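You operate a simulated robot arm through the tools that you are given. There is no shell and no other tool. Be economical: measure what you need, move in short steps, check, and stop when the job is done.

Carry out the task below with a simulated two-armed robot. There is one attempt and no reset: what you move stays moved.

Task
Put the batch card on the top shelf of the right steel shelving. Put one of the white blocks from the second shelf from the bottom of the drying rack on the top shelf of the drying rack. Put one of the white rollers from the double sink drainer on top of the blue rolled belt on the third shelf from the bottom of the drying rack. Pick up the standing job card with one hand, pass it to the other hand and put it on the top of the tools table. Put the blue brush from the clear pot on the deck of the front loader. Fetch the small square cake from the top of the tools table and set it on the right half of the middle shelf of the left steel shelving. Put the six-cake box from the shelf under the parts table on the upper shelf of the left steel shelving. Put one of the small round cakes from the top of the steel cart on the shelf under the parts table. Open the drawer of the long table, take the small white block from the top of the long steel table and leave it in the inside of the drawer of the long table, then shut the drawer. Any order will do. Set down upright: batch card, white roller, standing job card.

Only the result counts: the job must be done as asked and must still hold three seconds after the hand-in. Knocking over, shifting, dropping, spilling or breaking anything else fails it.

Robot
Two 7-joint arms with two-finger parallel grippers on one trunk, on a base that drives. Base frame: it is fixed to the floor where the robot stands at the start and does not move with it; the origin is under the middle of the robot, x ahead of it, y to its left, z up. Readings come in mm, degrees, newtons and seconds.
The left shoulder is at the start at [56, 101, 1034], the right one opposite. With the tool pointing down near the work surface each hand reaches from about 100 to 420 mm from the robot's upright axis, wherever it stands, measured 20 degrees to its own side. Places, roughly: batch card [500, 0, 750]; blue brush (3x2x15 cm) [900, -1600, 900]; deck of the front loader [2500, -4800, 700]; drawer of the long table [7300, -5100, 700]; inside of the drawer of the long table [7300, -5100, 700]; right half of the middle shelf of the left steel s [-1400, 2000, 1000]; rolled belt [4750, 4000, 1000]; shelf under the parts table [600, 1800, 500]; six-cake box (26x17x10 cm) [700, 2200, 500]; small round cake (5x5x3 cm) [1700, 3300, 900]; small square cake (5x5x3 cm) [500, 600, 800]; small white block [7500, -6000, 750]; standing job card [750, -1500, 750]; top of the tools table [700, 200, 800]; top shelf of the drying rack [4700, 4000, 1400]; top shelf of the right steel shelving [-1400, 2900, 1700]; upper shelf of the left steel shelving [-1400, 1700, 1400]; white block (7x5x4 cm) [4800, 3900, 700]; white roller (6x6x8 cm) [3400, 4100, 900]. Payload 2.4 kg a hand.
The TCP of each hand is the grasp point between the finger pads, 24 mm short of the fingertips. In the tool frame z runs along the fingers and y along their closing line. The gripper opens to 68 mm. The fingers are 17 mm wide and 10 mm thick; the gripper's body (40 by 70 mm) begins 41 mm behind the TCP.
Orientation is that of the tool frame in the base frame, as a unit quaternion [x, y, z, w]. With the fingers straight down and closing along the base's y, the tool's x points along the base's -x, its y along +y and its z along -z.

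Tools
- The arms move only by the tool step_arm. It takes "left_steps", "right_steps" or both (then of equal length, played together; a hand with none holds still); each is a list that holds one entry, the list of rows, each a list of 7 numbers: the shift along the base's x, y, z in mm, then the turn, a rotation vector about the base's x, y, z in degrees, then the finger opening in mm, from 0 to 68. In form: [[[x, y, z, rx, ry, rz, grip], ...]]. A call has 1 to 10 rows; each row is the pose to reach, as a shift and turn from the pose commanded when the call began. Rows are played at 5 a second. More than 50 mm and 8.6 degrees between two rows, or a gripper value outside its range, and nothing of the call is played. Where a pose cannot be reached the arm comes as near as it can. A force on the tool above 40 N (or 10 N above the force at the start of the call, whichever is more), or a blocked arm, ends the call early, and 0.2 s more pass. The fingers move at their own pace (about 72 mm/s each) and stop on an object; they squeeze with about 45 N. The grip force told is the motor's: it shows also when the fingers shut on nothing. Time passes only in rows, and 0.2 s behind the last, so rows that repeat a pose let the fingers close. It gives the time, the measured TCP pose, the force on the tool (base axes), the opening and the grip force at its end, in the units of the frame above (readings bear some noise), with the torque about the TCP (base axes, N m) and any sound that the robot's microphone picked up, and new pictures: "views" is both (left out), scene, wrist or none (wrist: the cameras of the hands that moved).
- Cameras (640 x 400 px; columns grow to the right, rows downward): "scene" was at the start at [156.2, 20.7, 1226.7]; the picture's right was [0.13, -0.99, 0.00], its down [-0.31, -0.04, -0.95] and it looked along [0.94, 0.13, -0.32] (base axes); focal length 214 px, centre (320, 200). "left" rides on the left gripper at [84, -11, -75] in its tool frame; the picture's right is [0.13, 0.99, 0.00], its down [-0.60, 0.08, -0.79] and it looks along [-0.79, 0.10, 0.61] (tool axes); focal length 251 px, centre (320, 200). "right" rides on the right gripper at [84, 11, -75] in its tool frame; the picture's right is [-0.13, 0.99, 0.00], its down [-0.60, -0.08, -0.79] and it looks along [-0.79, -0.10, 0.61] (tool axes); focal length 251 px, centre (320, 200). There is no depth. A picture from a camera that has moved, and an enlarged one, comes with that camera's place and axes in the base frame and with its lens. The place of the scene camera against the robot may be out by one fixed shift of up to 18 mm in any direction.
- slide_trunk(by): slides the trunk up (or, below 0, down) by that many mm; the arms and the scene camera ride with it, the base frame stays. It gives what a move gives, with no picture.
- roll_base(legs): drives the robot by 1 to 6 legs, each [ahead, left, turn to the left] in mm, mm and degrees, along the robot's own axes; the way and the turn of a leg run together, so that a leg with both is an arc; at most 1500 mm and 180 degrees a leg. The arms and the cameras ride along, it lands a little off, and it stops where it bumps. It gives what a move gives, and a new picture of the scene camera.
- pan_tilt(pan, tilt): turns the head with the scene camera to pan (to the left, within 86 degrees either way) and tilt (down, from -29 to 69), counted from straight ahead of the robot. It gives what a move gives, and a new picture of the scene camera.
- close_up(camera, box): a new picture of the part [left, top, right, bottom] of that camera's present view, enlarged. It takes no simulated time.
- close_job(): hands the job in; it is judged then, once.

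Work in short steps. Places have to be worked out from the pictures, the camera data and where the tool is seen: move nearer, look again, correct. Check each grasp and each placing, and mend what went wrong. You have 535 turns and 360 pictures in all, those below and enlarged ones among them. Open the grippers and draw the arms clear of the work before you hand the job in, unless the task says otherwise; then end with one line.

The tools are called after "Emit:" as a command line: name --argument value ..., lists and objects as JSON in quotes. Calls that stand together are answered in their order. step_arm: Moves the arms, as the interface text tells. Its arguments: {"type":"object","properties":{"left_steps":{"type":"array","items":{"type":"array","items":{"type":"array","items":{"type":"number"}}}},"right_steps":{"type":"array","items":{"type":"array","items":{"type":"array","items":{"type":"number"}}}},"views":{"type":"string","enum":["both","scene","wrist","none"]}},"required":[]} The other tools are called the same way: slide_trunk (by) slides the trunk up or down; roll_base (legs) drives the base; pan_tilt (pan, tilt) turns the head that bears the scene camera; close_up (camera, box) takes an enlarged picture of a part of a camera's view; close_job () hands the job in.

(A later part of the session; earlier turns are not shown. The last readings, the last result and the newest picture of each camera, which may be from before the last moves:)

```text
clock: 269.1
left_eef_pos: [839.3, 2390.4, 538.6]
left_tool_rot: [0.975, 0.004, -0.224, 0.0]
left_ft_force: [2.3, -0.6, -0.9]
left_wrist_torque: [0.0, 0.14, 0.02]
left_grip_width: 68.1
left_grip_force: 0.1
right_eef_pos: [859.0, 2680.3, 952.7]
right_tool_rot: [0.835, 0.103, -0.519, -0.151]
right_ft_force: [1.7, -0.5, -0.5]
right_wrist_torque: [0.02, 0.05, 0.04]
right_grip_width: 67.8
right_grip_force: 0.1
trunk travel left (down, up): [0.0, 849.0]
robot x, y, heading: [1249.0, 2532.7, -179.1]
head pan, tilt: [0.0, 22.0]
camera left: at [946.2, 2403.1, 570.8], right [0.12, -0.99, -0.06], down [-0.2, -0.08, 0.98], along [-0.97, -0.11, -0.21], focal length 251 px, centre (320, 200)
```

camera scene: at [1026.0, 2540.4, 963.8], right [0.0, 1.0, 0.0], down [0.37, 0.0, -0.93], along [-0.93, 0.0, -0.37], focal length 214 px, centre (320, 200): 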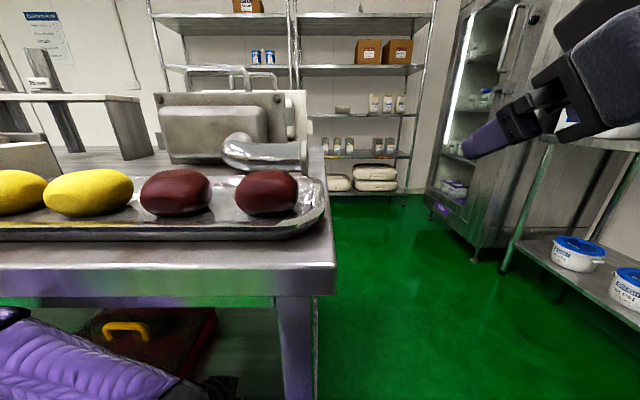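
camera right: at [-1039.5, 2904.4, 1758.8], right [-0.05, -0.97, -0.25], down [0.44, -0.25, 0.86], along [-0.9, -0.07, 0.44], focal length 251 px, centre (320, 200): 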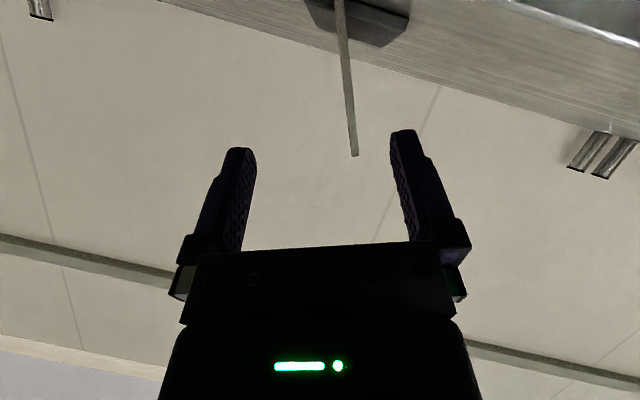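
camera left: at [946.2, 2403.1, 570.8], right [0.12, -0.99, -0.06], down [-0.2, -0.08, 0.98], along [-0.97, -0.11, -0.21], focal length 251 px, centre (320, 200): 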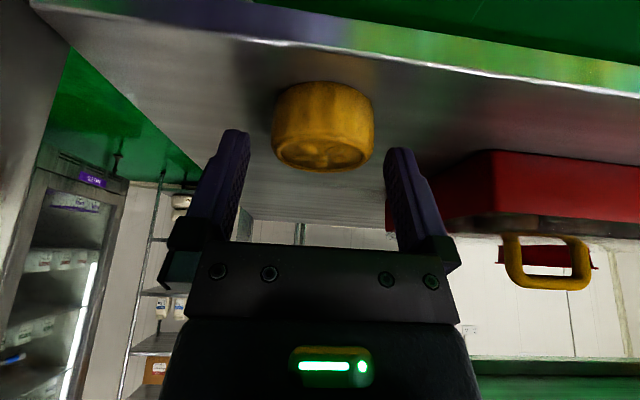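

The cake rests on the under-shelf. I back out 300 mm, then turn the left hand level with vertical closing for the box handle (bar ≈ (733,2164,582)).

Emit:
roll_base --legs '[[-300, 0, -1]]'

Emit:
step_arm --left_steps '[[[-8, 0, 10, 0, 8, 0, 68], [-16, 0, 20, 0, 16, 0, 68], [-24, 0, 30, 0, 24, 0, 68], [-32, 0, 40, 0, 32, 0, 68], [-40, 0, 50, 0, 40, 0, 68], [-48, 0, 60, 0, 48, 0, 68], [-54, 0, 70, 0, 56, 0, 68], [-60, 0, 80, 0, 64, 0, 68]]]' --views "none"

Emit:
step_arm --left_steps '[[[0, 0, 0, 8.5, 0, 0, 68], [0, 0, 0, 17, 0, 0, 68], [0, 0, 0, 25.5, 0, 0, 68], [0, 0, 0, 34, 0, 0, 68], [0, 0, 0, 42.5, 0, 0, 68], [0, 0, 0, 51, 0, 0, 68], [0, 0, 0, 59.5, 0, 0, 68], [0, 0, 0, 68, 0, 0, 68], [0, 0, 0, 76.5, 0, 0, 68], [0, 0, 0, 85, 0, 0, 68]]]'

```text
clock: 271.1
left_eef_pos: [1136.0, 2400.4, 539.1]
left_tool_rot: [0.975, -0.005, -0.223, -0.003]
left_ft_force: [-0.5, -0.3, -0.7]
left_wrist_torque: [-0.04, -0.01, 0.0]
left_grip_width: 68.1
left_grip_force: 0.0
right_eef_pos: [1162.0, 2688.9, 951.8]
right_tool_rot: [0.837, 0.094, -0.515, -0.158]
right_ft_force: [0.5, 0.3, -0.9]
right_wrist_torque: [-0.01, -0.03, 0.0]
right_grip_width: 67.7
right_grip_force: 0.0
trunk travel left (down, up): [0.0, 849.0]
robot x, y, heading: [1552.5, 2533.2, 179.8]
head pan, tilt: [0.0, 22.0]
camera scene: at [1325.0, 2539.2, 962.9], right [0.01, 1.0, 0.0], down [0.38, 0.0, -0.93], along [-0.93, 0.01, -0.38], focal length 214 px, centre (320, 200)
```

scene: 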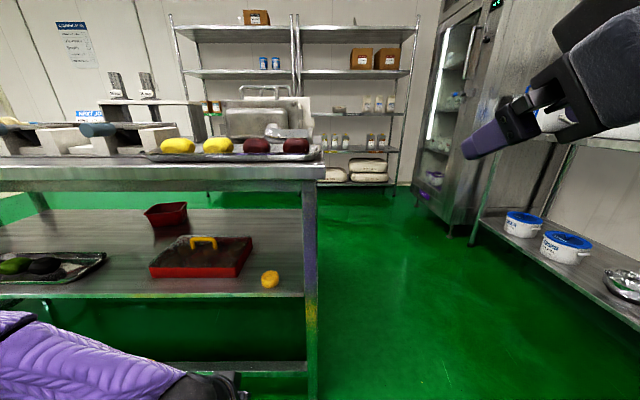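

```text
clock: 272.9
left_eef_pos: [1076.6, 2399.6, 618.9]
left_tool_rot: [0.707, -0.007, -0.707, 0.0]
left_ft_force: [0.2, 0.5, 0.4]
left_wrist_torque: [-0.03, -0.02, 0.01]
left_grip_width: 67.8
left_grip_force: 0.0
right_eef_pos: [1162.2, 2687.8, 952.2]
right_tool_rot: [0.837, 0.094, -0.515, -0.159]
right_ft_force: [-0.2, -0.7, -0.3]
right_wrist_torque: [0.0, -0.01, -0.01]
right_grip_width: 67.7
right_grip_force: 0.2
trunk travel left (down, up): [0.0, 849.0]
robot x, y, heading: [1551.2, 2530.1, 179.4]
head pan, tilt: [0.0, 22.0]
```

```text
clock: 275.1
left_eef_pos: [1071.2, 2375.9, 780.9]
left_tool_rot: [0.535, 0.471, -0.525, -0.466]
left_ft_force: [0.1, -0.2, 0.7]
left_wrist_torque: [0.02, -0.02, 0.01]
left_grip_width: 68.1
left_grip_force: 0.1
left hand out of reach, approached as far as the arm can: row 6, 7, 8, 9, 10
right_eef_pos: [1163.2, 2687.8, 951.8]
right_tool_rot: [0.837, 0.094, -0.515, -0.158]
right_ft_force: [0.7, 0.2, -0.5]
right_wrist_torque: [0.02, 0.01, 0.0]
right_grip_width: 68.0
right_grip_force: 0.0
trunk travel left (down, up): [0.0, 849.0]
robot x, y, heading: [1553.1, 2531.5, 179.7]
head pan, tilt: [0.0, 22.0]
camera scene: at [1325.1, 2539.2, 962.9], right [0.01, 1.0, 0.0], down [0.38, 0.0, -0.93], along [-0.93, 0.01, -0.38], focal length 214 px, centre (320, 200)
camera left: at [1148.1, 2460.1, 783.7], right [0.01, 0.01, -1.0], down [0.79, -0.61, 0.01], along [-0.61, -0.79, -0.01], focal length 251 px, centre (320, 200)
```

scene: 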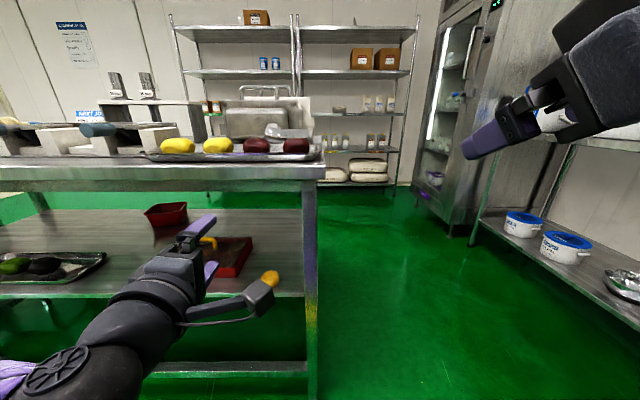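
left: 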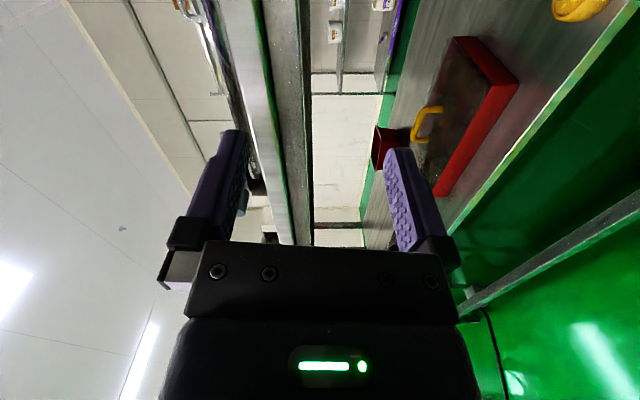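

The orientation works but only high up; pitching 45° down should allow lower positions. I rotate back 45° and test going down.

Emit:
step_arm --left_steps '[[[0, 0, -10, 0, -7.5, 0, 40], [0, 0, -25, 0, -15, 0, 40], [0, 0, -40, 0, -22.5, 0, 40], [0, 0, -55, 0, -30, 0, 40], [0, 0, -75, 0, -37.5, 0, 40], [0, 0, -95, 0, -45, 0, 40], [0, 0, -125, 0, -45, 0, 40], [0, 0, -155, 0, -45, 0, 40], [0, 0, -185, 0, -45, 0, 40]]]'

```text
clock: 277.1
left_eef_pos: [1075.6, 2375.8, 595.4]
left_tool_rot: [0.684, 0.619, -0.285, -0.26]
left_ft_force: [-0.3, -0.2, -0.3]
left_wrist_torque: [0.01, -0.01, 0.0]
left_grip_width: 40.0
left_grip_force: 0.0
right_eef_pos: [1164.0, 2687.6, 951.4]
right_tool_rot: [0.837, 0.095, -0.515, -0.158]
right_ft_force: [0.9, 0.1, -0.3]
right_wrist_torque: [-0.02, -0.03, 0.0]
right_grip_width: 68.0
right_grip_force: 0.0
trunk travel left (down, up): [0.0, 849.0]
robot x, y, heading: [1557.4, 2530.3, 179.3]
head pan, tilt: [0.0, 22.0]
camera scene: at [1325.1, 2539.2, 962.9], right [0.01, 1.0, 0.0], down [0.37, 0.0, -0.93], along [-0.93, 0.01, -0.37], focal length 214 px, centre (320, 200)
camera left: at [1127.5, 2461.0, 651.5], right [0.7, 0.03, -0.71], down [0.58, -0.61, 0.54], along [-0.42, -0.79, -0.45], focal length 251 px, centre (320, 200)
```

scene: 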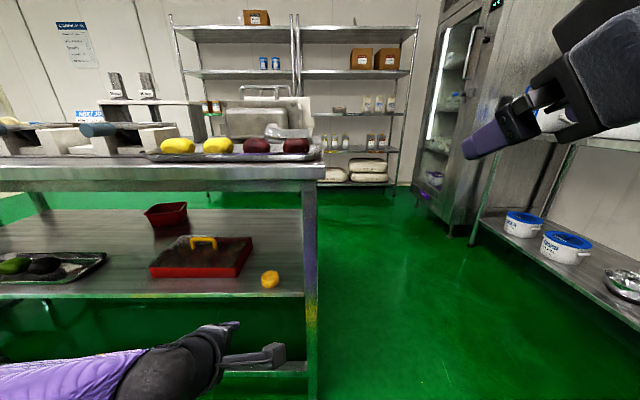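
left: 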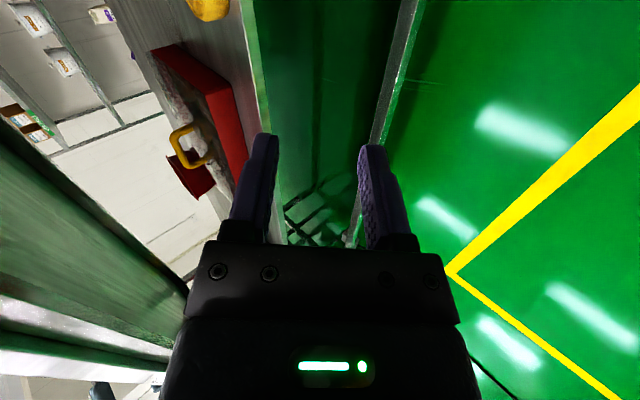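

Reachable at z 595. The handle bar triangulates to ≈(728,2167,585). I flatten the pitch to 60° for more headroom under the table and see whether it still reaches.

Emit:
step_arm --left_steps '[[[0, 0, 2, 0, 7.5, 0, 40], [0, 0, 5, 0, 15, 0, 40]]]' --views "none"

```text
clock: 277.7
left_eef_pos: [1063.0, 2349.9, 644.0]
left_tool_rot: [0.644, 0.577, -0.37, -0.339]
left_ft_force: [0.0, -1.4, -0.1]
left_wrist_torque: [0.0, 0.01, -0.02]
left_grip_width: 39.7
left_grip_force: 0.0
left hand out of reach, approached as far as the arm can: row 1, 2
right_eef_pos: [1163.3, 2688.5, 952.2]
right_tool_rot: [0.837, 0.095, -0.516, -0.157]
right_ft_force: [0.4, -0.3, 0.1]
right_wrist_torque: [0.0, 0.0, -0.03]
right_grip_width: 68.0
right_grip_force: 0.0
trunk travel left (down, up): [0.0, 849.0]
robot x, y, heading: [1554.0, 2528.9, 179.6]
head pan, tilt: [0.0, 22.0]
```

P=60° is out of range at that height; return to 45° and use it. Then shift left to align with the handle.

Emit:
step_arm --left_steps '[[[6, 12, -20, 0, -7.5, 0, 40], [12, 26, -41, 0, -15, 0, 40]]]' --views "none"

Emit:
roll_base --legs '[[0, 207, 0], [150, 0, 0]]'

Emit:
close_up --camera "left" --box '[0, 0, 640, 400]'

```text
clock: 278.3
left_eef_pos: [1073.5, 2376.1, 605.2]
left_tool_rot: [0.684, 0.619, -0.285, -0.261]
left_ft_force: [-0.5, -0.1, 0.5]
left_wrist_torque: [0.0, -0.04, 0.02]
left_grip_width: 39.7
left_grip_force: 0.1
right_eef_pos: [1165.0, 2687.7, 952.0]
right_tool_rot: [0.837, 0.094, -0.515, -0.158]
right_ft_force: [-0.3, -0.2, 1.1]
right_wrist_torque: [0.03, 0.01, 0.03]
right_grip_width: 67.8
right_grip_force: 0.1
trunk travel left (down, up): [0.0, 849.0]
robot x, y, heading: [1551.2, 2530.9, 179.6]
head pan, tilt: [0.0, 22.0]
```

```text
clock: 280.9
left_eef_pos: [927.8, 2170.5, 605.3]
left_tool_rot: [0.684, 0.619, -0.284, -0.261]
left_ft_force: [0.3, 0.4, 0.3]
left_wrist_torque: [-0.01, 0.0, -0.03]
left_grip_width: 39.9
left_grip_force: 0.1
right_eef_pos: [1015.3, 2483.7, 952.0]
right_tool_rot: [0.837, 0.094, -0.515, -0.159]
right_ft_force: [1.1, -0.1, -0.7]
right_wrist_torque: [-0.01, 0.01, 0.01]
right_grip_width: 68.1
right_grip_force: 0.0
trunk travel left (down, up): [0.0, 849.0]
robot x, y, heading: [1404.8, 2324.1, 179.6]
head pan, tilt: [0.0, 22.0]
camera scene: at [1177.5, 2333.9, 962.9], right [0.01, 1.0, 0.0], down [0.37, 0.0, -0.93], along [-0.93, 0.01, -0.37], focal length 214 px, centre (320, 200)
```

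scene: 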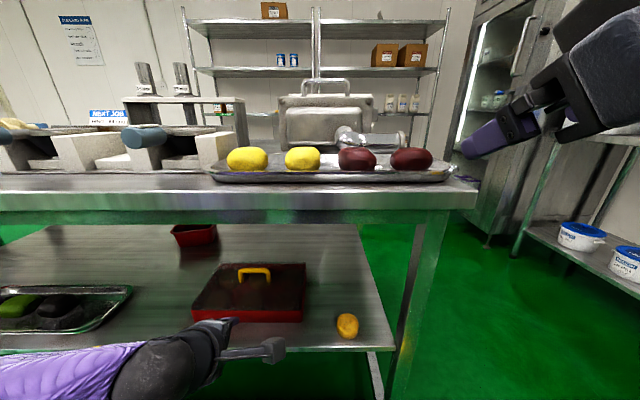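

```text
1.00 times, centred on (320, 200) of left (not enlarged: the box is as wide or as high as the picture)
camera zoom: at [978.6, 2255.9, 661.1], right [0.7, 0.03, -0.71], down [0.58, -0.61, 0.54], along [-0.42, -0.79, -0.45], focal length 251 px, centre (320, 200)
```

zoom: 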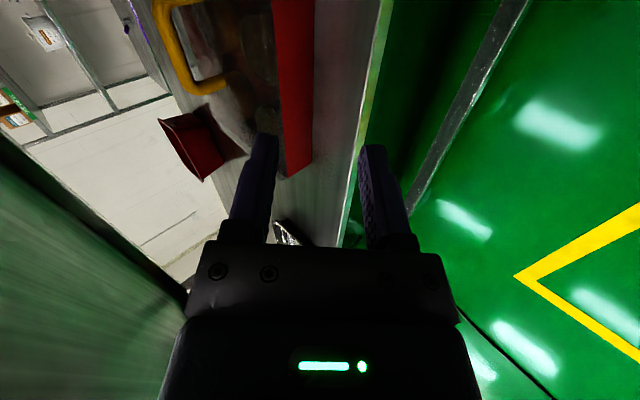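

I lift the right hand clear of the tray, then drive in until the left hand is just short of the handle.

Emit:
step_arm --right_steps '[[[10, 10, 40, 0, 0, 0, 68], [20, 20, 80, 0, 0, 0, 68], [30, 30, 120, 0, 0, 0, 68], [30, 30, 150, 0, 0, 0, 68]]]' --views "none"

Emit:
roll_base --legs '[[120, 0, 0]]'

Emit:
close_up --camera "left" --box '[0, 0, 640, 400]'

```text
clock: 281.9
left_eef_pos: [926.5, 2170.3, 604.7]
left_tool_rot: [0.684, 0.619, -0.285, -0.261]
left_ft_force: [0.4, 0.1, 0.2]
left_wrist_torque: [0.01, -0.02, -0.02]
left_grip_width: 39.8
left_grip_force: 0.0
right_eef_pos: [1023.0, 2515.2, 1090.8]
right_tool_rot: [0.837, 0.094, -0.516, -0.159]
right_ft_force: [0.0, 0.4, -0.5]
right_wrist_torque: [0.0, 0.06, 0.0]
right_grip_width: 67.9
right_grip_force: 0.1
right hand out of reach, approached as far as the arm can: row 3, 4
trunk travel left (down, up): [0.0, 849.0]
robot x, y, heading: [1406.4, 2323.2, 179.6]
head pan, tilt: [0.0, 22.0]
```

```text
clock: 283.1
left_eef_pos: [806.5, 2171.0, 605.3]
left_tool_rot: [0.683, 0.619, -0.284, -0.262]
left_ft_force: [-0.1, 0.7, -0.6]
left_wrist_torque: [-0.01, -0.03, 0.02]
left_grip_width: 39.8
left_grip_force: 0.0
right_eef_pos: [902.8, 2516.1, 1090.3]
right_tool_rot: [0.837, 0.095, -0.516, -0.157]
right_ft_force: [0.1, 0.0, 0.4]
right_wrist_torque: [0.0, 0.01, 0.01]
right_grip_width: 67.9
right_grip_force: 0.1
trunk travel left (down, up): [0.0, 849.0]
robot x, y, heading: [1281.1, 2327.7, 179.5]
head pan, tilt: [0.0, 22.0]
camera scene: at [1057.0, 2334.6, 962.9], right [0.01, 1.0, 0.0], down [0.37, 0.0, -0.93], along [-0.93, 0.01, -0.37], focal length 214 px, centre (320, 200)
```

scene: 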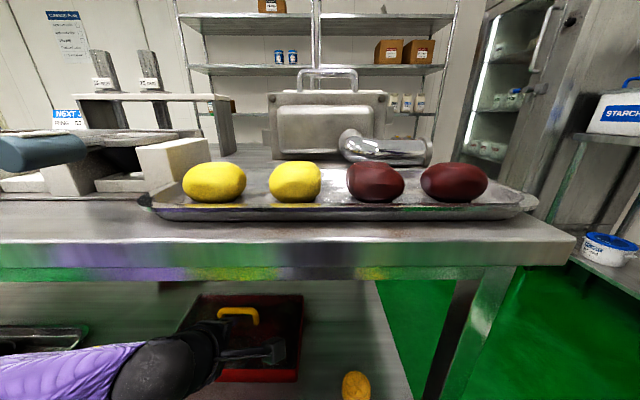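

```text
1.00 times, centred on (320, 200) of left (not enlarged: the box is as wide or as high as the picture)
camera zoom: at [858.2, 2256.3, 661.1], right [0.7, 0.03, -0.71], down [0.58, -0.61, 0.54], along [-0.42, -0.79, -0.45], focal length 251 px, centre (320, 200)
```

zoom: 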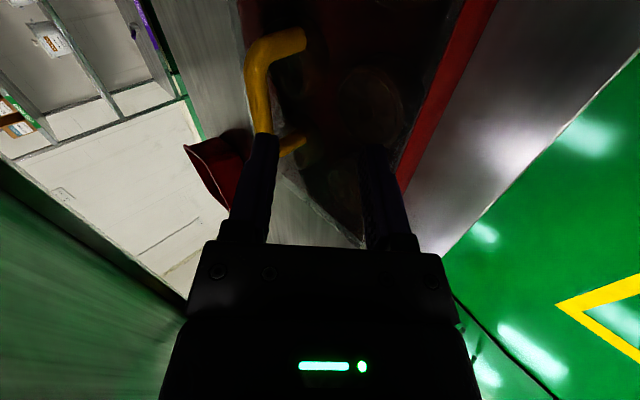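

Bar ≈(733,2167,585). I drive the last 58 mm so the upper finger passes over the bar.

Emit:
roll_base --legs '[[58, 0, 0]]'

Emit:
close_up --camera "left" --box '[0, 0, 640, 400]'

```text
clock: 284.1
left_eef_pos: [748.7, 2171.4, 605.3]
left_tool_rot: [0.683, 0.62, -0.284, -0.26]
left_ft_force: [-0.3, 0.3, 0.7]
left_wrist_torque: [-0.02, 0.01, -0.02]
left_grip_width: 39.9
left_grip_force: 0.0
right_eef_pos: [845.0, 2517.1, 1092.0]
right_tool_rot: [0.836, 0.094, -0.516, -0.158]
right_ft_force: [0.4, 0.2, -0.5]
right_wrist_torque: [0.01, 0.03, 0.03]
right_grip_width: 68.1
right_grip_force: 0.1
trunk travel left (down, up): [0.0, 849.0]
robot x, y, heading: [1223.9, 2325.9, 179.4]
head pan, tilt: [0.0, 22.0]
camera scene: at [999.3, 2334.9, 962.9], right [0.01, 1.0, 0.0], down [0.37, 0.0, -0.93], along [-0.93, 0.01, -0.37], focal length 214 px, centre (320, 200)
```

scene: 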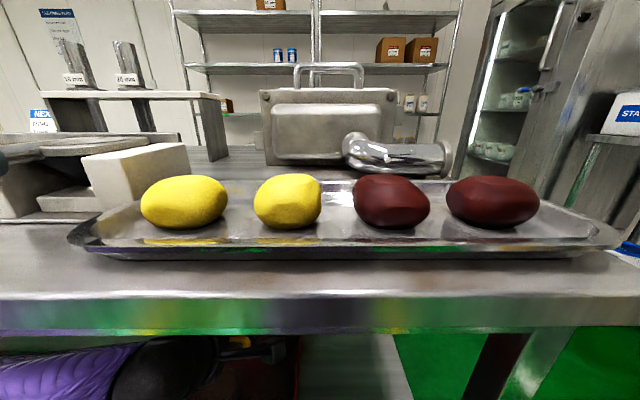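

```text
1.00 times, centred on (320, 200) of left (not enlarged: the box is as wide or as high as the picture)
camera zoom: at [800.5, 2256.5, 661.0], right [0.7, 0.03, -0.71], down [0.58, -0.61, 0.54], along [-0.42, -0.79, -0.45], focal length 251 px, centre (320, 200)
```

zoom: 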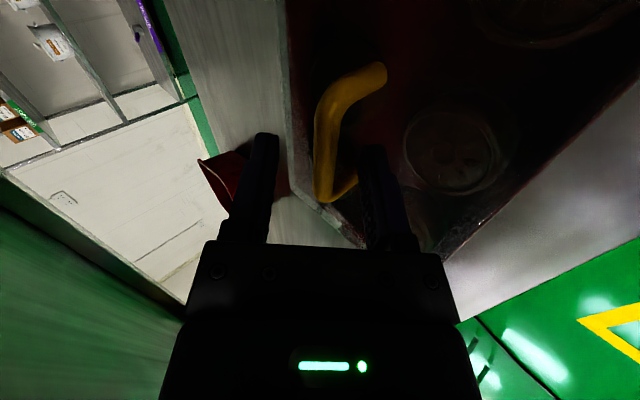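

The bar is between the fingers. I advance 17 mm along the tool axis and close.

Emit:
step_arm --left_steps '[[[-4, 0, -4, 0, 0, 0, 40], [-8, 0, -8, 0, 0, 0, 40], [-12, 0, -12, 0, 0, 0, 40], [-12, 0, -12, 0, 0, 0, 20], [-12, 0, -12, 0, 0, 0, 5], [-12, 0, -12, 0, 0, 0, 5], [-12, 0, -12, 0, 0, 0, 5]]]' --views "wrist"

```text
clock: 285.7
left_eef_pos: [738.1, 2172.4, 593.6]
left_tool_rot: [0.684, 0.619, -0.285, -0.262]
left_ft_force: [-1.2, 0.7, 1.1]
left_wrist_torque: [0.61, -0.02, 0.21]
left_grip_width: 13.4
left_grip_force: 33.2
right_eef_pos: [845.6, 2516.0, 1091.0]
right_tool_rot: [0.836, 0.095, -0.516, -0.157]
right_ft_force: [-0.6, -0.6, 0.0]
right_wrist_torque: [-0.02, 0.02, 0.02]
right_grip_width: 67.9
right_grip_force: 0.0
trunk travel left (down, up): [0.0, 849.0]
robot x, y, heading: [1224.6, 2325.7, 179.5]
head pan, tilt: [0.0, 22.0]
camera left: at [788.3, 2256.5, 649.5], right [0.7, 0.03, -0.71], down [0.58, -0.61, 0.54], along [-0.42, -0.79, -0.45], focal length 251 px, centre (320, 200)
```

left: 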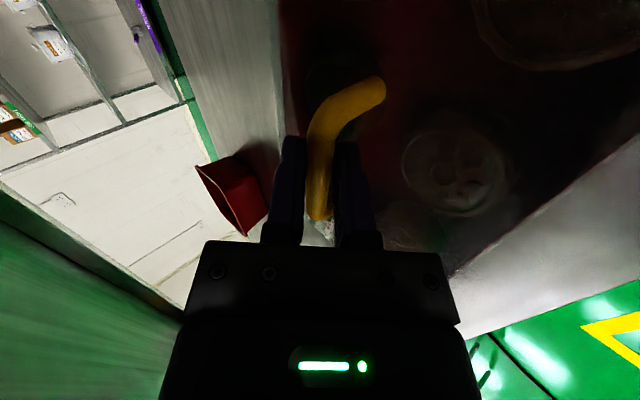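

Handle gripped (13 mm). I lift 15 mm and check the load before backing out.

Emit:
step_arm --left_steps '[[[0, 0, 5, 0, 0, 0, 5], [0, 0, 10, 0, 0, 0, 5], [0, 0, 15, 0, 0, 0, 5], [0, 0, 15, 0, 0, 0, 5]]]' --views "wrist"

```text
clock: 286.7
left_eef_pos: [736.7, 2170.7, 607.9]
left_tool_rot: [0.684, 0.619, -0.285, -0.261]
left_ft_force: [-0.3, -0.4, -4.9]
left_wrist_torque: [0.05, -0.05, -0.01]
left_grip_width: 12.4
left_grip_force: 32.8
right_eef_pos: [845.7, 2514.5, 1090.2]
right_tool_rot: [0.837, 0.095, -0.516, -0.157]
right_ft_force: [1.2, 0.5, -0.1]
right_wrist_torque: [-0.03, 0.03, -0.01]
right_grip_width: 68.1
right_grip_force: 0.0
trunk travel left (down, up): [0.0, 849.0]
robot x, y, heading: [1225.8, 2329.1, 179.8]
head pan, tilt: [0.0, 22.0]
camera left: at [788.5, 2256.2, 663.7], right [0.7, 0.03, -0.71], down [0.58, -0.61, 0.54], along [-0.42, -0.79, -0.45], focal length 251 px, centre (320, 200)
```

left: 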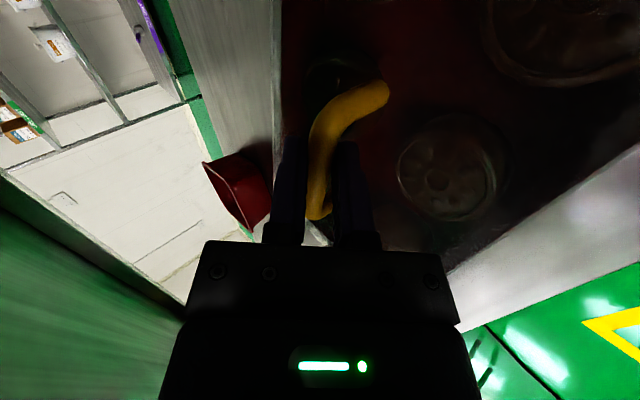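

The box is lifted (≈5 N). I back straight out from under the table.

Emit:
roll_base --legs '[[-420, 0, 0]]'

Emit:
slide_trunk --by 350

Emit:
pan_tilt --pan 20 --tilt 35

```text
clock: 289.3
left_eef_pos: [1164.9, 2167.6, 607.9]
left_tool_rot: [0.681, 0.622, -0.286, -0.259]
left_ft_force: [-0.5, -0.1, -4.7]
left_wrist_torque: [0.02, 0.04, 0.02]
left_grip_width: 12.3
left_grip_force: 32.4
right_eef_pos: [1270.2, 2511.6, 1090.1]
right_tool_rot: [0.836, 0.098, -0.516, -0.155]
right_ft_force: [-0.3, -0.2, -0.3]
right_wrist_torque: [0.06, -0.01, 0.0]
right_grip_width: 68.0
right_grip_force: 0.0
trunk travel left (down, up): [0.0, 849.0]
robot x, y, heading: [1654.2, 2322.4, -179.9]
head pan, tilt: [0.0, 22.0]
camera scene: at [1425.5, 2332.0, 962.8], right [0.0, 1.0, 0.0], down [0.38, 0.0, -0.93], along [-0.93, 0.0, -0.38], focal length 214 px, centre (320, 200)
```

scene: 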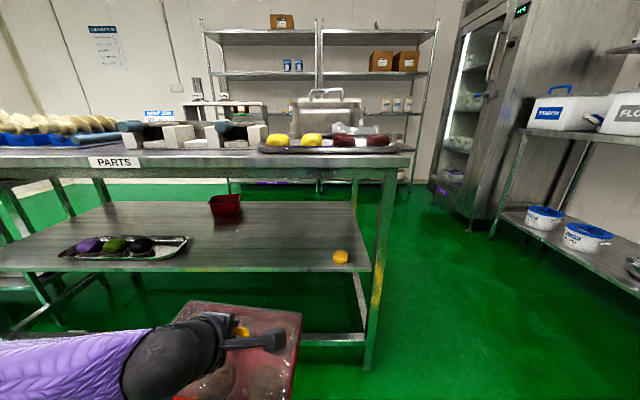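

```text
clock: 292.7
left_eef_pos: [1167.1, 2166.1, 979.1]
left_tool_rot: [0.677, 0.615, -0.3, -0.271]
left_ft_force: [-0.1, 0.1, -3.9]
left_wrist_torque: [0.04, -0.04, -0.01]
left_grip_width: 12.4
left_grip_force: 32.7
right_eef_pos: [1269.3, 2511.3, 1439.6]
right_tool_rot: [0.837, 0.098, -0.516, -0.156]
right_ft_force: [0.4, 0.2, -0.2]
right_wrist_torque: [0.02, -0.02, 0.0]
right_grip_width: 68.1
right_grip_force: 0.0
trunk travel left (down, up): [-350.0, 499.0]
robot x, y, heading: [1655.2, 2324.2, -180.1]
head pan, tilt: [0.0, 22.0]
```

```text
clock: 293.6
left_eef_pos: [1168.2, 2165.6, 978.4]
left_tool_rot: [0.676, 0.616, -0.299, -0.271]
left_ft_force: [0.8, 0.1, -5.4]
left_wrist_torque: [0.06, -0.03, 0.02]
left_grip_width: 12.5
left_grip_force: 32.1
right_eef_pos: [1270.2, 2510.9, 1439.9]
right_tool_rot: [0.837, 0.099, -0.516, -0.156]
right_ft_force: [-0.5, -0.4, -0.3]
right_wrist_torque: [0.02, 0.01, 0.0]
right_grip_width: 67.9
right_grip_force: 0.0
trunk travel left (down, up): [-350.0, 499.0]
robot x, y, heading: [1654.3, 2324.6, -180.0]
head pan, tilt: [20.0, 35.0]
camera scene: at [1535.0, 2302.2, 1301.9], right [-0.34, 0.94, 0.0], down [0.54, 0.2, -0.82], along [-0.77, -0.28, -0.57], focal length 214 px, centre (320, 200)
```

scene: 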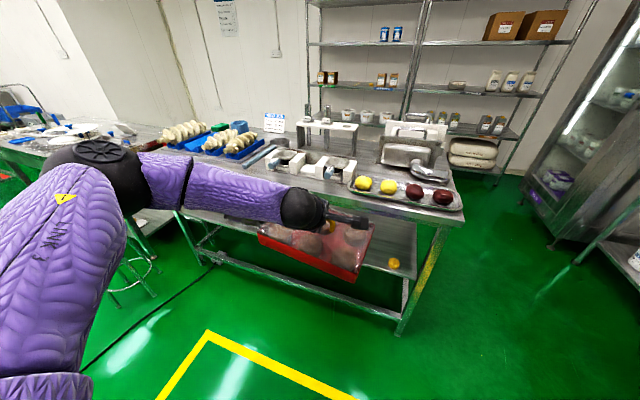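

The round cake sits well. With the box hanging level, I raise the trunk and drive back through the aisle toward the shelving.

Emit:
slide_trunk --by 250

Emit:
roll_base --legs '[[0, -480, 0], [1000, 0, 0], [950, 0, 0]]'

```text
clock: 296.1
left_eef_pos: [1170.6, 2165.6, 1250.5]
left_tool_rot: [0.671, 0.61, -0.313, -0.284]
left_ft_force: [0.4, -0.3, -4.7]
left_wrist_torque: [0.03, -0.05, -0.04]
left_grip_width: 12.4
left_grip_force: 33.1
right_eef_pos: [1268.3, 2511.7, 1690.3]
right_tool_rot: [0.836, 0.098, -0.517, -0.155]
right_ft_force: [0.2, -0.5, 0.3]
right_wrist_torque: [-0.01, 0.02, 0.01]
right_grip_width: 68.0
right_grip_force: 0.0
trunk travel left (down, up): [-600.0, 249.0]
robot x, y, heading: [1656.8, 2325.9, -180.0]
head pan, tilt: [20.0, 35.0]
```

```text
clock: 308.4
left_eef_pos: [-781.5, 2684.8, 1250.9]
left_tool_rot: [0.679, 0.6, -0.308, -0.288]
left_ft_force: [0.2, 0.2, -4.4]
left_wrist_torque: [0.08, -0.05, 0.03]
left_grip_width: 12.5
left_grip_force: 32.8
right_eef_pos: [-673.4, 3027.8, 1690.6]
right_tool_rot: [0.838, 0.086, -0.514, -0.164]
right_ft_force: [-0.1, 0.2, -0.4]
right_wrist_torque: [0.0, -0.02, -0.02]
right_grip_width: 68.2
right_grip_force: 0.0
trunk travel left (down, up): [-600.0, 249.0]
robot x, y, heading: [-295.3, 2831.9, 178.5]
head pan, tilt: [20.0, 35.0]
camera scene: at [-388.5, 2810.0, 1553.0], right [-0.32, 0.95, 0.0], down [0.54, 0.18, -0.82], along [-0.78, -0.26, -0.57], focal length 214 px, centre (320, 200)
```

scene: 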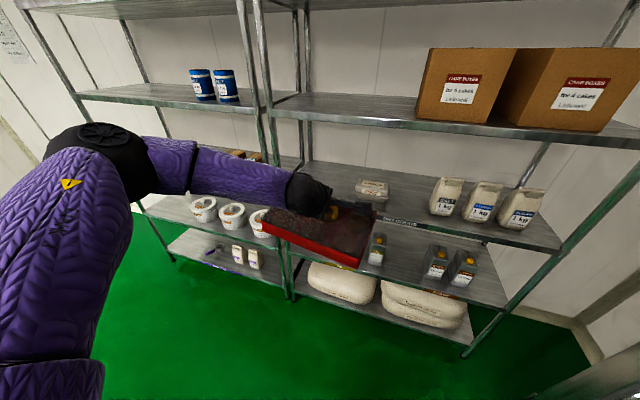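

I raise the trunk fully and move left to y≈1760 in front of the left unit.

Emit:
slide_trunk --by 245

Emit:
roll_base --legs '[[0, 1070, 1.5]]'

Emit:
pan_tilt --pan 15 --tilt 25

```text
clock: 310.9
left_eef_pos: [-781.8, 2684.4, 1495.6]
left_tool_rot: [0.681, 0.599, -0.308, -0.288]
left_ft_force: [-1.0, -0.7, -3.2]
left_wrist_torque: [0.07, -0.07, 0.0]
left_grip_width: 12.6
left_grip_force: 32.9
right_eef_pos: [-673.4, 3028.8, 1935.6]
right_tool_rot: [0.838, 0.086, -0.514, -0.163]
right_ft_force: [0.6, 0.1, 0.7]
right_wrist_torque: [-0.01, 0.01, 0.0]
right_grip_width: 68.1
right_grip_force: 0.1
trunk travel left (down, up): [-845.0, 4.0]
robot x, y, heading: [-298.7, 2832.0, 178.5]
head pan, tilt: [20.0, 35.0]
```

```text
clock: 316.3
left_eef_pos: [-783.3, 1607.2, 1495.8]
left_tool_rot: [0.669, 0.613, -0.313, -0.283]
left_ft_force: [-0.1, -0.1, -4.5]
left_wrist_torque: [0.04, -0.11, 0.01]
left_grip_width: 12.1
left_grip_force: 32.9
right_eef_pos: [-689.0, 1954.6, 1934.5]
right_tool_rot: [0.836, 0.102, -0.517, -0.154]
right_ft_force: [-0.1, 0.2, 0.4]
right_wrist_torque: [0.0, 0.0, 0.0]
right_grip_width: 67.8
right_grip_force: 0.0
trunk travel left (down, up): [-845.0, 4.0]
robot x, y, heading: [-300.5, 1770.0, -179.2]
head pan, tilt: [20.0, 35.0]
camera scene: at [-391.5, 1748.7, 1798.2], right [-0.35, 0.94, 0.0], down [0.54, 0.2, -0.82], along [-0.77, -0.29, -0.57], focal length 214 px, centre (320, 200)
```

scene: 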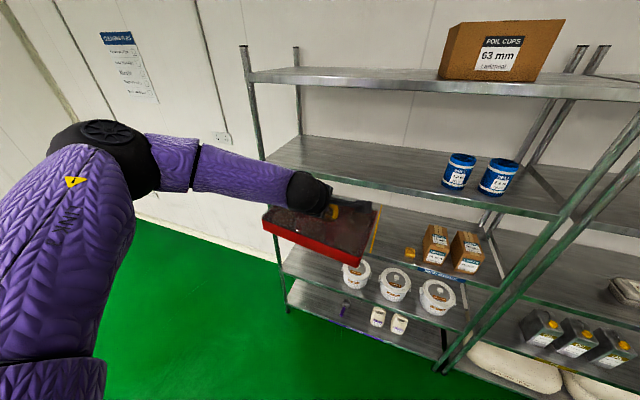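

```text
clock: 317.1
left_eef_pos: [-784.3, 1606.2, 1496.5]
left_tool_rot: [0.669, 0.612, -0.313, -0.282]
left_ft_force: [-0.4, 0.4, -3.3]
left_wrist_torque: [0.05, -0.05, 0.0]
left_grip_width: 12.3
left_grip_force: 32.9
right_eef_pos: [-688.6, 1955.6, 1935.5]
right_tool_rot: [0.835, 0.102, -0.518, -0.152]
right_ft_force: [0.4, -0.2, 0.2]
right_wrist_torque: [-0.01, -0.02, 0.0]
right_grip_width: 68.2
right_grip_force: 0.1
trunk travel left (down, up): [-845.0, 4.0]
robot x, y, heading: [-300.0, 1772.7, -179.1]
head pan, tilt: [15.0, 25.0]
camera scene: at [-397.8, 1754.6, 1813.9], right [-0.27, 0.96, 0.0], down [0.41, 0.11, -0.91], along [-0.87, -0.24, -0.42], focal length 214 px, centre (320, 200)
```

scene: 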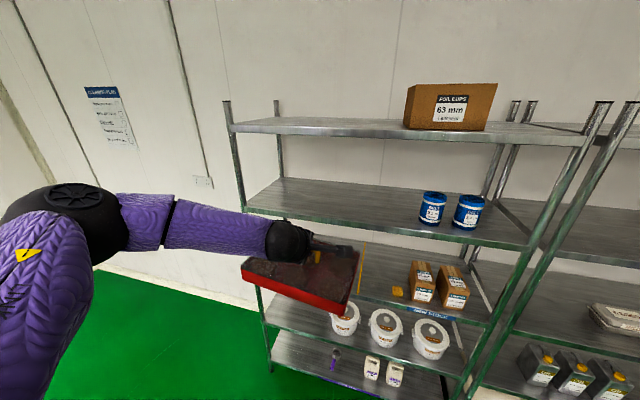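

The upper shelf is free left of the blue belts. I level the box (−4.6° pitch) and drive closer.

Emit:
step_arm --left_steps '[[[0, 0, -5, 0, -2.3, 0, 5], [0, 0, -10, 0, -4.6, 0, 5]]]' --views "none"

Emit:
roll_base --legs '[[330, 0, -0.8]]'

Emit:
close_up --camera "left" --box '[0, 0, 640, 400]'

```text
clock: 317.6
left_eef_pos: [-783.2, 1607.5, 1485.4]
left_tool_rot: [0.681, 0.623, -0.286, -0.257]
left_ft_force: [0.0, 0.1, -3.7]
left_wrist_torque: [0.07, -0.01, -0.02]
left_grip_width: 12.3
left_grip_force: 32.8
right_eef_pos: [-688.6, 1956.0, 1936.4]
right_tool_rot: [0.836, 0.103, -0.518, -0.152]
right_ft_force: [-0.2, -1.8, 0.3]
right_wrist_torque: [-0.02, -0.03, 0.01]
right_grip_width: 68.1
right_grip_force: 0.0
trunk travel left (down, up): [-845.0, 4.0]
robot x, y, heading: [-304.1, 1771.2, -179.5]
head pan, tilt: [15.0, 25.0]
```

```text
clock: 319.9
left_eef_pos: [-1119.3, 1611.3, 1485.9]
left_tool_rot: [0.685, 0.619, -0.285, -0.259]
left_ft_force: [0.1, 0.3, -4.0]
left_wrist_torque: [-0.03, -0.01, 0.02]
left_grip_width: 12.1
left_grip_force: 32.8
right_eef_pos: [-1021.3, 1958.3, 1935.1]
right_tool_rot: [0.836, 0.097, -0.517, -0.156]
right_ft_force: [-0.3, 0.3, 0.4]
right_wrist_torque: [0.0, 0.01, 0.01]
right_grip_width: 68.2
right_grip_force: 0.0
trunk travel left (down, up): [-845.0, 4.0]
robot x, y, heading: [-634.4, 1772.2, 179.8]
head pan, tilt: [15.0, 25.0]
camera scene: at [-732.3, 1754.0, 1814.0], right [-0.26, 0.97, 0.0], down [0.41, 0.11, -0.91], along [-0.88, -0.23, -0.42], focal length 214 px, centre (320, 200)
```

scene: 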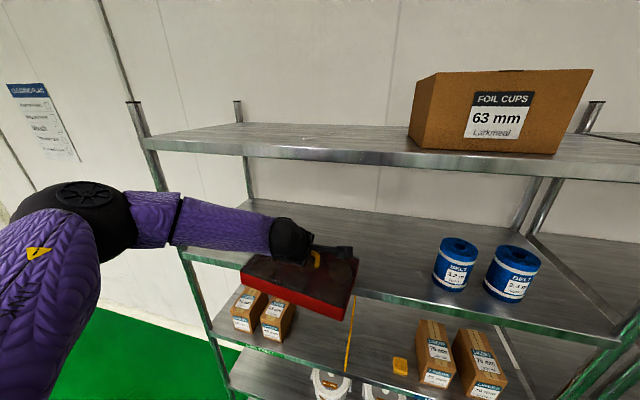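

```text
1.00 times, centred on (320, 200) of left (not enlarged: the box is as wide or as high as the picture)
camera zoom: at [-1067.1, 1696.8, 1542.3], right [0.7, 0.03, -0.71], down [0.57, -0.61, 0.54], along [-0.42, -0.79, -0.45], focal length 251 px, centre (320, 200)
```

zoom: 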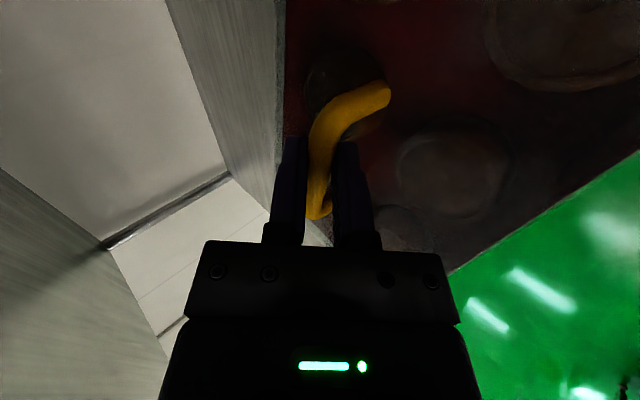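

No contact with the box already over the shelf lip. I drive 125 mm further in.

Emit:
roll_base --legs '[[125, 0, 0]]'

Emit:
step_arm --left_steps '[[[0, 0, -5, 0, 0, 0, 5], [0, 0, -9, 0, 0, 0, 5], [0, 0, -12, 0, 0, 0, 5], [0, 0, -15, 0, 0, 0, 5], [0, 0, -18, 0, 0, 0, 5], [0, 0, -21, 0, 0, 0, 5], [0, 0, -24, 0, 0, 0, 5], [0, 0, -27, 0, 0, 0, 5]]]' --views "scene"

```text
clock: 321.1
left_eef_pos: [-1244.7, 1610.3, 1486.6]
left_tool_rot: [0.684, 0.62, -0.285, -0.258]
left_ft_force: [-0.6, 0.4, -3.5]
left_wrist_torque: [0.05, -0.03, 0.03]
left_grip_width: 12.6
left_grip_force: 33.5
right_eef_pos: [-1144.9, 1957.5, 1934.2]
right_tool_rot: [0.836, 0.099, -0.517, -0.155]
right_ft_force: [0.3, -0.6, 0.6]
right_wrist_torque: [0.02, 0.02, 0.02]
right_grip_width: 68.1
right_grip_force: 0.1
trunk travel left (down, up): [-845.0, 4.0]
robot x, y, heading: [-760.3, 1774.3, -179.8]
head pan, tilt: [15.0, 25.0]
camera scene: at [-857.5, 1753.9, 1814.0], right [-0.26, 0.97, 0.0], down [0.41, 0.11, -0.91], along [-0.88, -0.24, -0.42], focal length 214 px, centre (320, 200)
```

scene: 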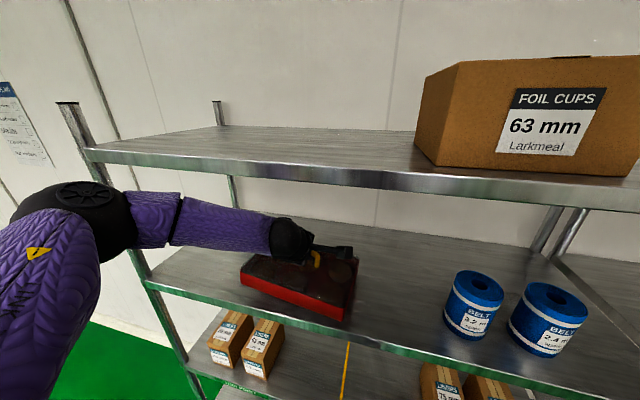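

```text
clock: 322.9
left_eef_pos: [-1246.2, 1608.2, 1467.6]
left_tool_rot: [0.685, 0.62, -0.284, -0.258]
left_ft_force: [0.2, -0.4, -3.9]
left_wrist_torque: [0.07, -0.04, 0.02]
left_grip_width: 12.4
left_grip_force: 32.2
left hand out of reach, approached as far as the arm can: row 6, 7, 8
right_eef_pos: [-1146.2, 1956.8, 1935.7]
right_tool_rot: [0.836, 0.097, -0.517, -0.157]
right_ft_force: [-0.3, 0.2, -0.8]
right_wrist_torque: [0.0, 0.01, 0.03]
right_grip_width: 68.1
right_grip_force: 0.1
trunk travel left (down, up): [-845.0, 4.0]
robot x, y, heading: [-759.1, 1769.4, -179.9]
head pan, tilt: [15.0, 25.0]
camera scene: at [-858.5, 1753.9, 1813.9], right [-0.26, 0.97, 0.0], down [0.41, 0.11, -0.91], along [-0.87, -0.24, -0.42], focal length 214 px, centre (320, 200)
```

scene: 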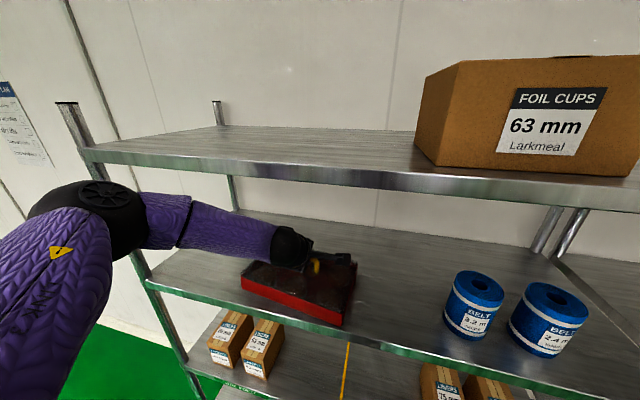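

The arm is at its low limit; I lower the rest with the trunk in small steps.

Emit:
slide_trunk --by -6

Emit:
slide_trunk --by -4

Emit:
close_up --camera "scene" --box '[220, 220, 420, 345]'

```text
clock: 323.5
left_eef_pos: [-1245.9, 1608.8, 1463.1]
left_tool_rot: [0.684, 0.62, -0.285, -0.257]
left_ft_force: [-0.2, 0.4, -2.8]
left_wrist_torque: [0.08, 0.01, -0.02]
left_grip_width: 12.1
left_grip_force: 32.9
right_eef_pos: [-1146.5, 1957.7, 1929.0]
right_tool_rot: [0.836, 0.098, -0.517, -0.155]
right_ft_force: [-0.5, 0.3, 0.4]
right_wrist_torque: [-0.01, 0.02, 0.0]
right_grip_width: 67.9
right_grip_force: 0.0
trunk travel left (down, up): [-839.0, 10.0]
robot x, y, heading: [-765.1, 1770.7, -179.9]
head pan, tilt: [15.0, 25.0]
```

```text
clock: 324.0
left_eef_pos: [-1245.0, 1608.6, 1459.3]
left_tool_rot: [0.684, 0.62, -0.284, -0.259]
left_ft_force: [1.4, -0.9, 3.0]
left_wrist_torque: [0.7, -0.06, -0.2]
left_grip_width: 12.3
left_grip_force: 32.8
right_eef_pos: [-1145.4, 1957.8, 1926.9]
right_tool_rot: [0.836, 0.098, -0.517, -0.155]
right_ft_force: [0.5, 0.6, 0.2]
right_wrist_torque: [-0.01, -0.01, 0.01]
right_grip_width: 68.1
right_grip_force: 0.0
trunk travel left (down, up): [-835.0, 14.0]
robot x, y, heading: [-760.2, 1770.8, -179.8]
head pan, tilt: [15.0, 25.0]
```

```text
3.20 times, centred on (320, 282) of scene
camera zoom: at [-857.3, 1753.7, 1804.0], right [-0.26, 0.97, 0.0], down [0.41, 0.11, -0.91], along [-0.88, -0.24, -0.42], focal length 686 px, centre (320, -64)
```

zoom: 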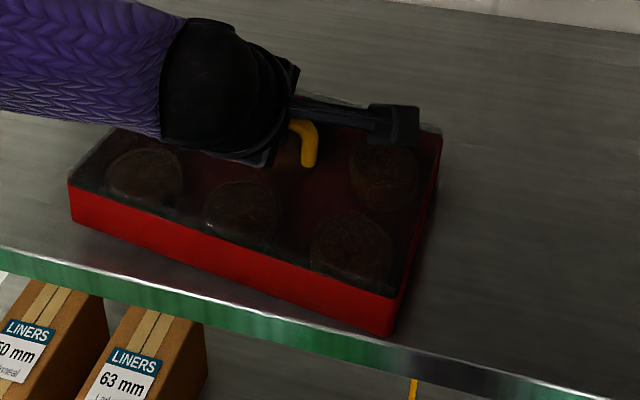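

It's touching, but its near right corner is close to the shelf edge. I lift 8 mm, drive 30 mm further, and set down again.

Emit:
slide_trunk --by 8

Emit:
roll_base --legs '[[30, 0, 0]]'

Emit:
slide_trunk --by -8

Emit:
slide_trunk --by -3

```text
clock: 324.6
left_eef_pos: [-1245.4, 1607.7, 1467.0]
left_tool_rot: [0.685, 0.619, -0.285, -0.257]
left_ft_force: [0.0, 0.3, -3.7]
left_wrist_torque: [0.08, -0.03, 0.04]
left_grip_width: 12.3
left_grip_force: 32.8
right_eef_pos: [-1144.3, 1956.6, 1933.3]
right_tool_rot: [0.836, 0.098, -0.517, -0.155]
right_ft_force: [-0.5, -0.8, 0.0]
right_wrist_torque: [-0.03, 0.0, 0.0]
right_grip_width: 68.1
right_grip_force: 0.0
trunk travel left (down, up): [-843.0, 6.0]
robot x, y, heading: [-765.0, 1768.2, -179.7]
head pan, tilt: [15.0, 25.0]
```

```text
clock: 325.4
left_eef_pos: [-1272.8, 1609.0, 1467.4]
left_tool_rot: [0.685, 0.619, -0.285, -0.259]
left_ft_force: [-0.7, -0.4, -4.0]
left_wrist_torque: [0.03, -0.04, -0.04]
left_grip_width: 12.3
left_grip_force: 32.7
right_eef_pos: [-1171.1, 1957.2, 1934.6]
right_tool_rot: [0.835, 0.097, -0.518, -0.156]
right_ft_force: [0.5, 0.3, 0.0]
right_wrist_torque: [-0.01, 0.03, -0.04]
right_grip_width: 67.9
right_grip_force: 0.0
trunk travel left (down, up): [-843.0, 6.0]
robot x, y, heading: [-793.7, 1767.9, -180.0]
head pan, tilt: [15.0, 25.0]
camera scene: at [-884.4, 1753.9, 1812.2], right [-0.26, 0.97, 0.0], down [0.41, 0.11, -0.91], along [-0.88, -0.24, -0.42], focal length 214 px, centre (320, 200)
```

scene: 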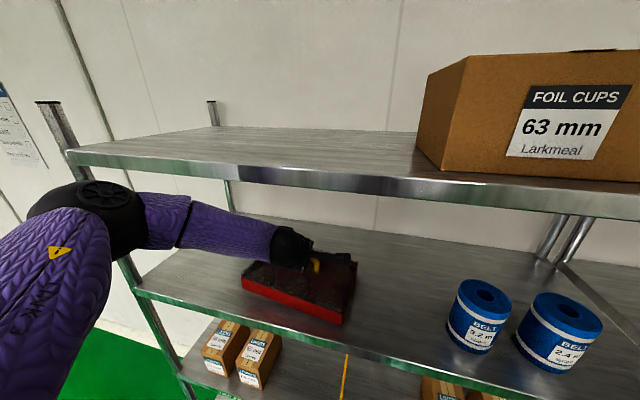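

```text
clock: 326.0
left_eef_pos: [-1275.7, 1608.3, 1458.2]
left_tool_rot: [0.685, 0.619, -0.284, -0.259]
left_ft_force: [0.8, 0.7, -0.4]
left_wrist_torque: [0.42, -0.25, -0.07]
left_grip_width: 12.4
left_grip_force: 32.7
right_eef_pos: [-1175.1, 1958.0, 1925.3]
right_tool_rot: [0.836, 0.099, -0.517, -0.156]
right_ft_force: [-1.3, 0.0, -0.1]
right_wrist_torque: [-0.01, 0.0, 0.02]
right_grip_width: 68.2
right_grip_force: 0.1
trunk travel left (down, up): [-835.0, 14.0]
robot x, y, heading: [-793.7, 1770.3, -180.1]
head pan, tilt: [15.0, 25.0]
```

```text
clock: 326.5
left_eef_pos: [-1274.2, 1608.7, 1455.6]
left_tool_rot: [0.684, 0.62, -0.284, -0.26]
left_ft_force: [0.4, -3.8, 7.3]
left_wrist_torque: [1.01, 0.01, -0.12]
left_grip_width: 12.9
left_grip_force: 32.9
right_eef_pos: [-1174.5, 1956.1, 1922.2]
right_tool_rot: [0.836, 0.098, -0.517, -0.156]
right_ft_force: [-0.2, -0.7, 0.3]
right_wrist_torque: [-0.01, 0.0, 0.0]
right_grip_width: 68.0
right_grip_force: 0.1
trunk travel left (down, up): [-832.0, 17.0]
robot x, y, heading: [-792.6, 1769.7, -179.9]
head pan, tilt: [15.0, 25.0]
```

The weight is now on the shelf. I open the fingers, retreat 17 mm along the tool axis and back off.

Emit:
step_arm --left_steps '[[[0, 0, 0, 0, 0, 0, 20], [0, 0, 0, 0, 0, 0, 36], [0, 0, 0, 0, 0, 0, 38], [6, 0, 6, 0, 0, 0, 38], [13, 0, 13, 0, 0, 0, 38], [16, 0, 16, 0, 0, 0, 38]]]' --views "wrist"

```text
clock: 327.9
left_eef_pos: [-1258.8, 1608.2, 1470.9]
left_tool_rot: [0.685, 0.619, -0.284, -0.259]
left_ft_force: [0.6, -0.6, -0.4]
left_wrist_torque: [0.04, 0.01, -0.02]
left_grip_width: 37.8
left_grip_force: 0.0
right_eef_pos: [-1175.0, 1958.2, 1923.4]
right_tool_rot: [0.836, 0.097, -0.517, -0.156]
right_ft_force: [-0.3, 0.3, 1.0]
right_wrist_torque: [-0.03, 0.0, 0.0]
right_grip_width: 67.9
right_grip_force: 0.1
trunk travel left (down, up): [-832.0, 17.0]
robot x, y, heading: [-794.7, 1773.1, -179.9]
head pan, tilt: [15.0, 25.0]
camera left: at [-1207.6, 1693.7, 1526.9], right [0.71, 0.03, -0.71], down [0.57, -0.61, 0.55], along [-0.42, -0.79, -0.45], focal length 251 px, centre (320, 200)
```

left: 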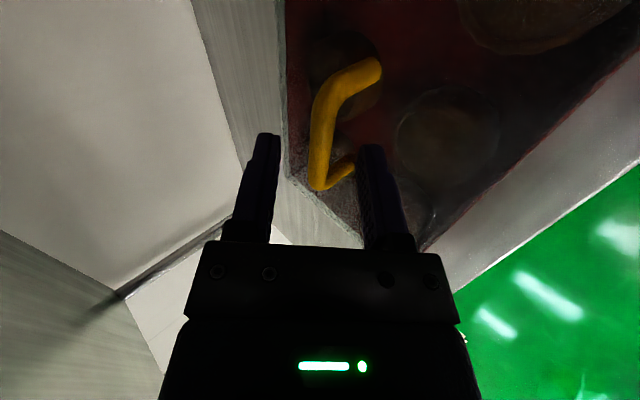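

Emit:
roll_base --legs '[[-450, 0, 0]]'

Emit:
close_up --camera "scene" --box '[160, 120, 480, 320]'

```text
clock: 330.6
left_eef_pos: [-814.5, 1610.8, 1470.7]
left_tool_rot: [0.686, 0.617, -0.284, -0.26]
left_ft_force: [0.6, 0.3, -0.6]
left_wrist_torque: [0.01, 0.01, 0.03]
left_grip_width: 38.0
left_grip_force: 0.0
right_eef_pos: [-728.3, 1958.5, 1923.5]
right_tool_rot: [0.837, 0.097, -0.516, -0.156]
right_ft_force: [-0.5, -1.1, 0.0]
right_wrist_torque: [0.02, -0.03, -0.02]
right_grip_width: 68.3
right_grip_force: 0.1
trunk travel left (down, up): [-832.0, 17.0]
robot x, y, heading: [-347.2, 1770.1, 179.8]
head pan, tilt: [15.0, 25.0]
camera scene: at [-442.0, 1753.7, 1800.9], right [-0.25, 0.97, 0.0], down [0.41, 0.11, -0.91], along [-0.88, -0.23, -0.42], focal length 214 px, centre (320, 200)
```

scene: 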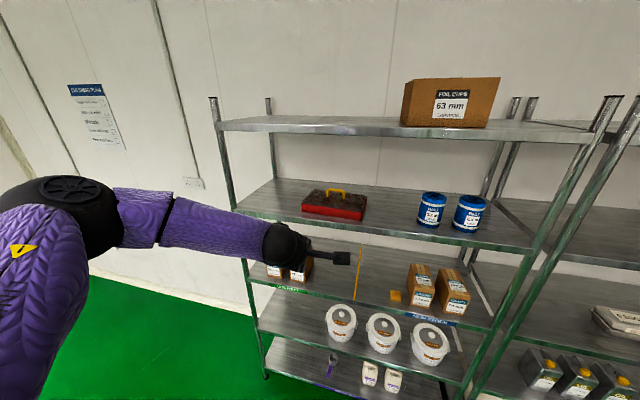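

```text
2.00 times, centred on (320, 220) of scene
camera zoom: at [-442.0, 1753.7, 1800.9], right [-0.25, 0.97, 0.0], down [0.41, 0.11, -0.91], along [-0.88, -0.23, -0.42], focal length 429 px, centre (320, 160)
```

zoom: 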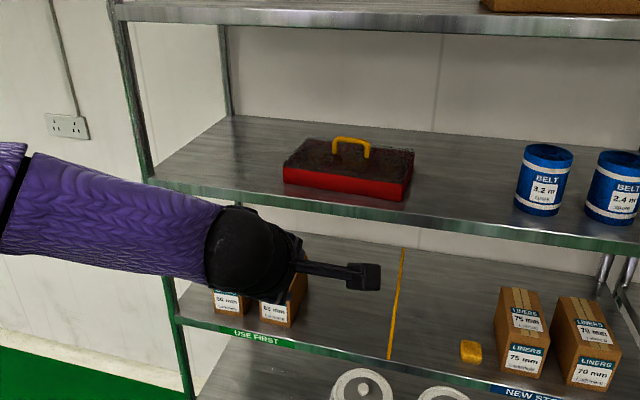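

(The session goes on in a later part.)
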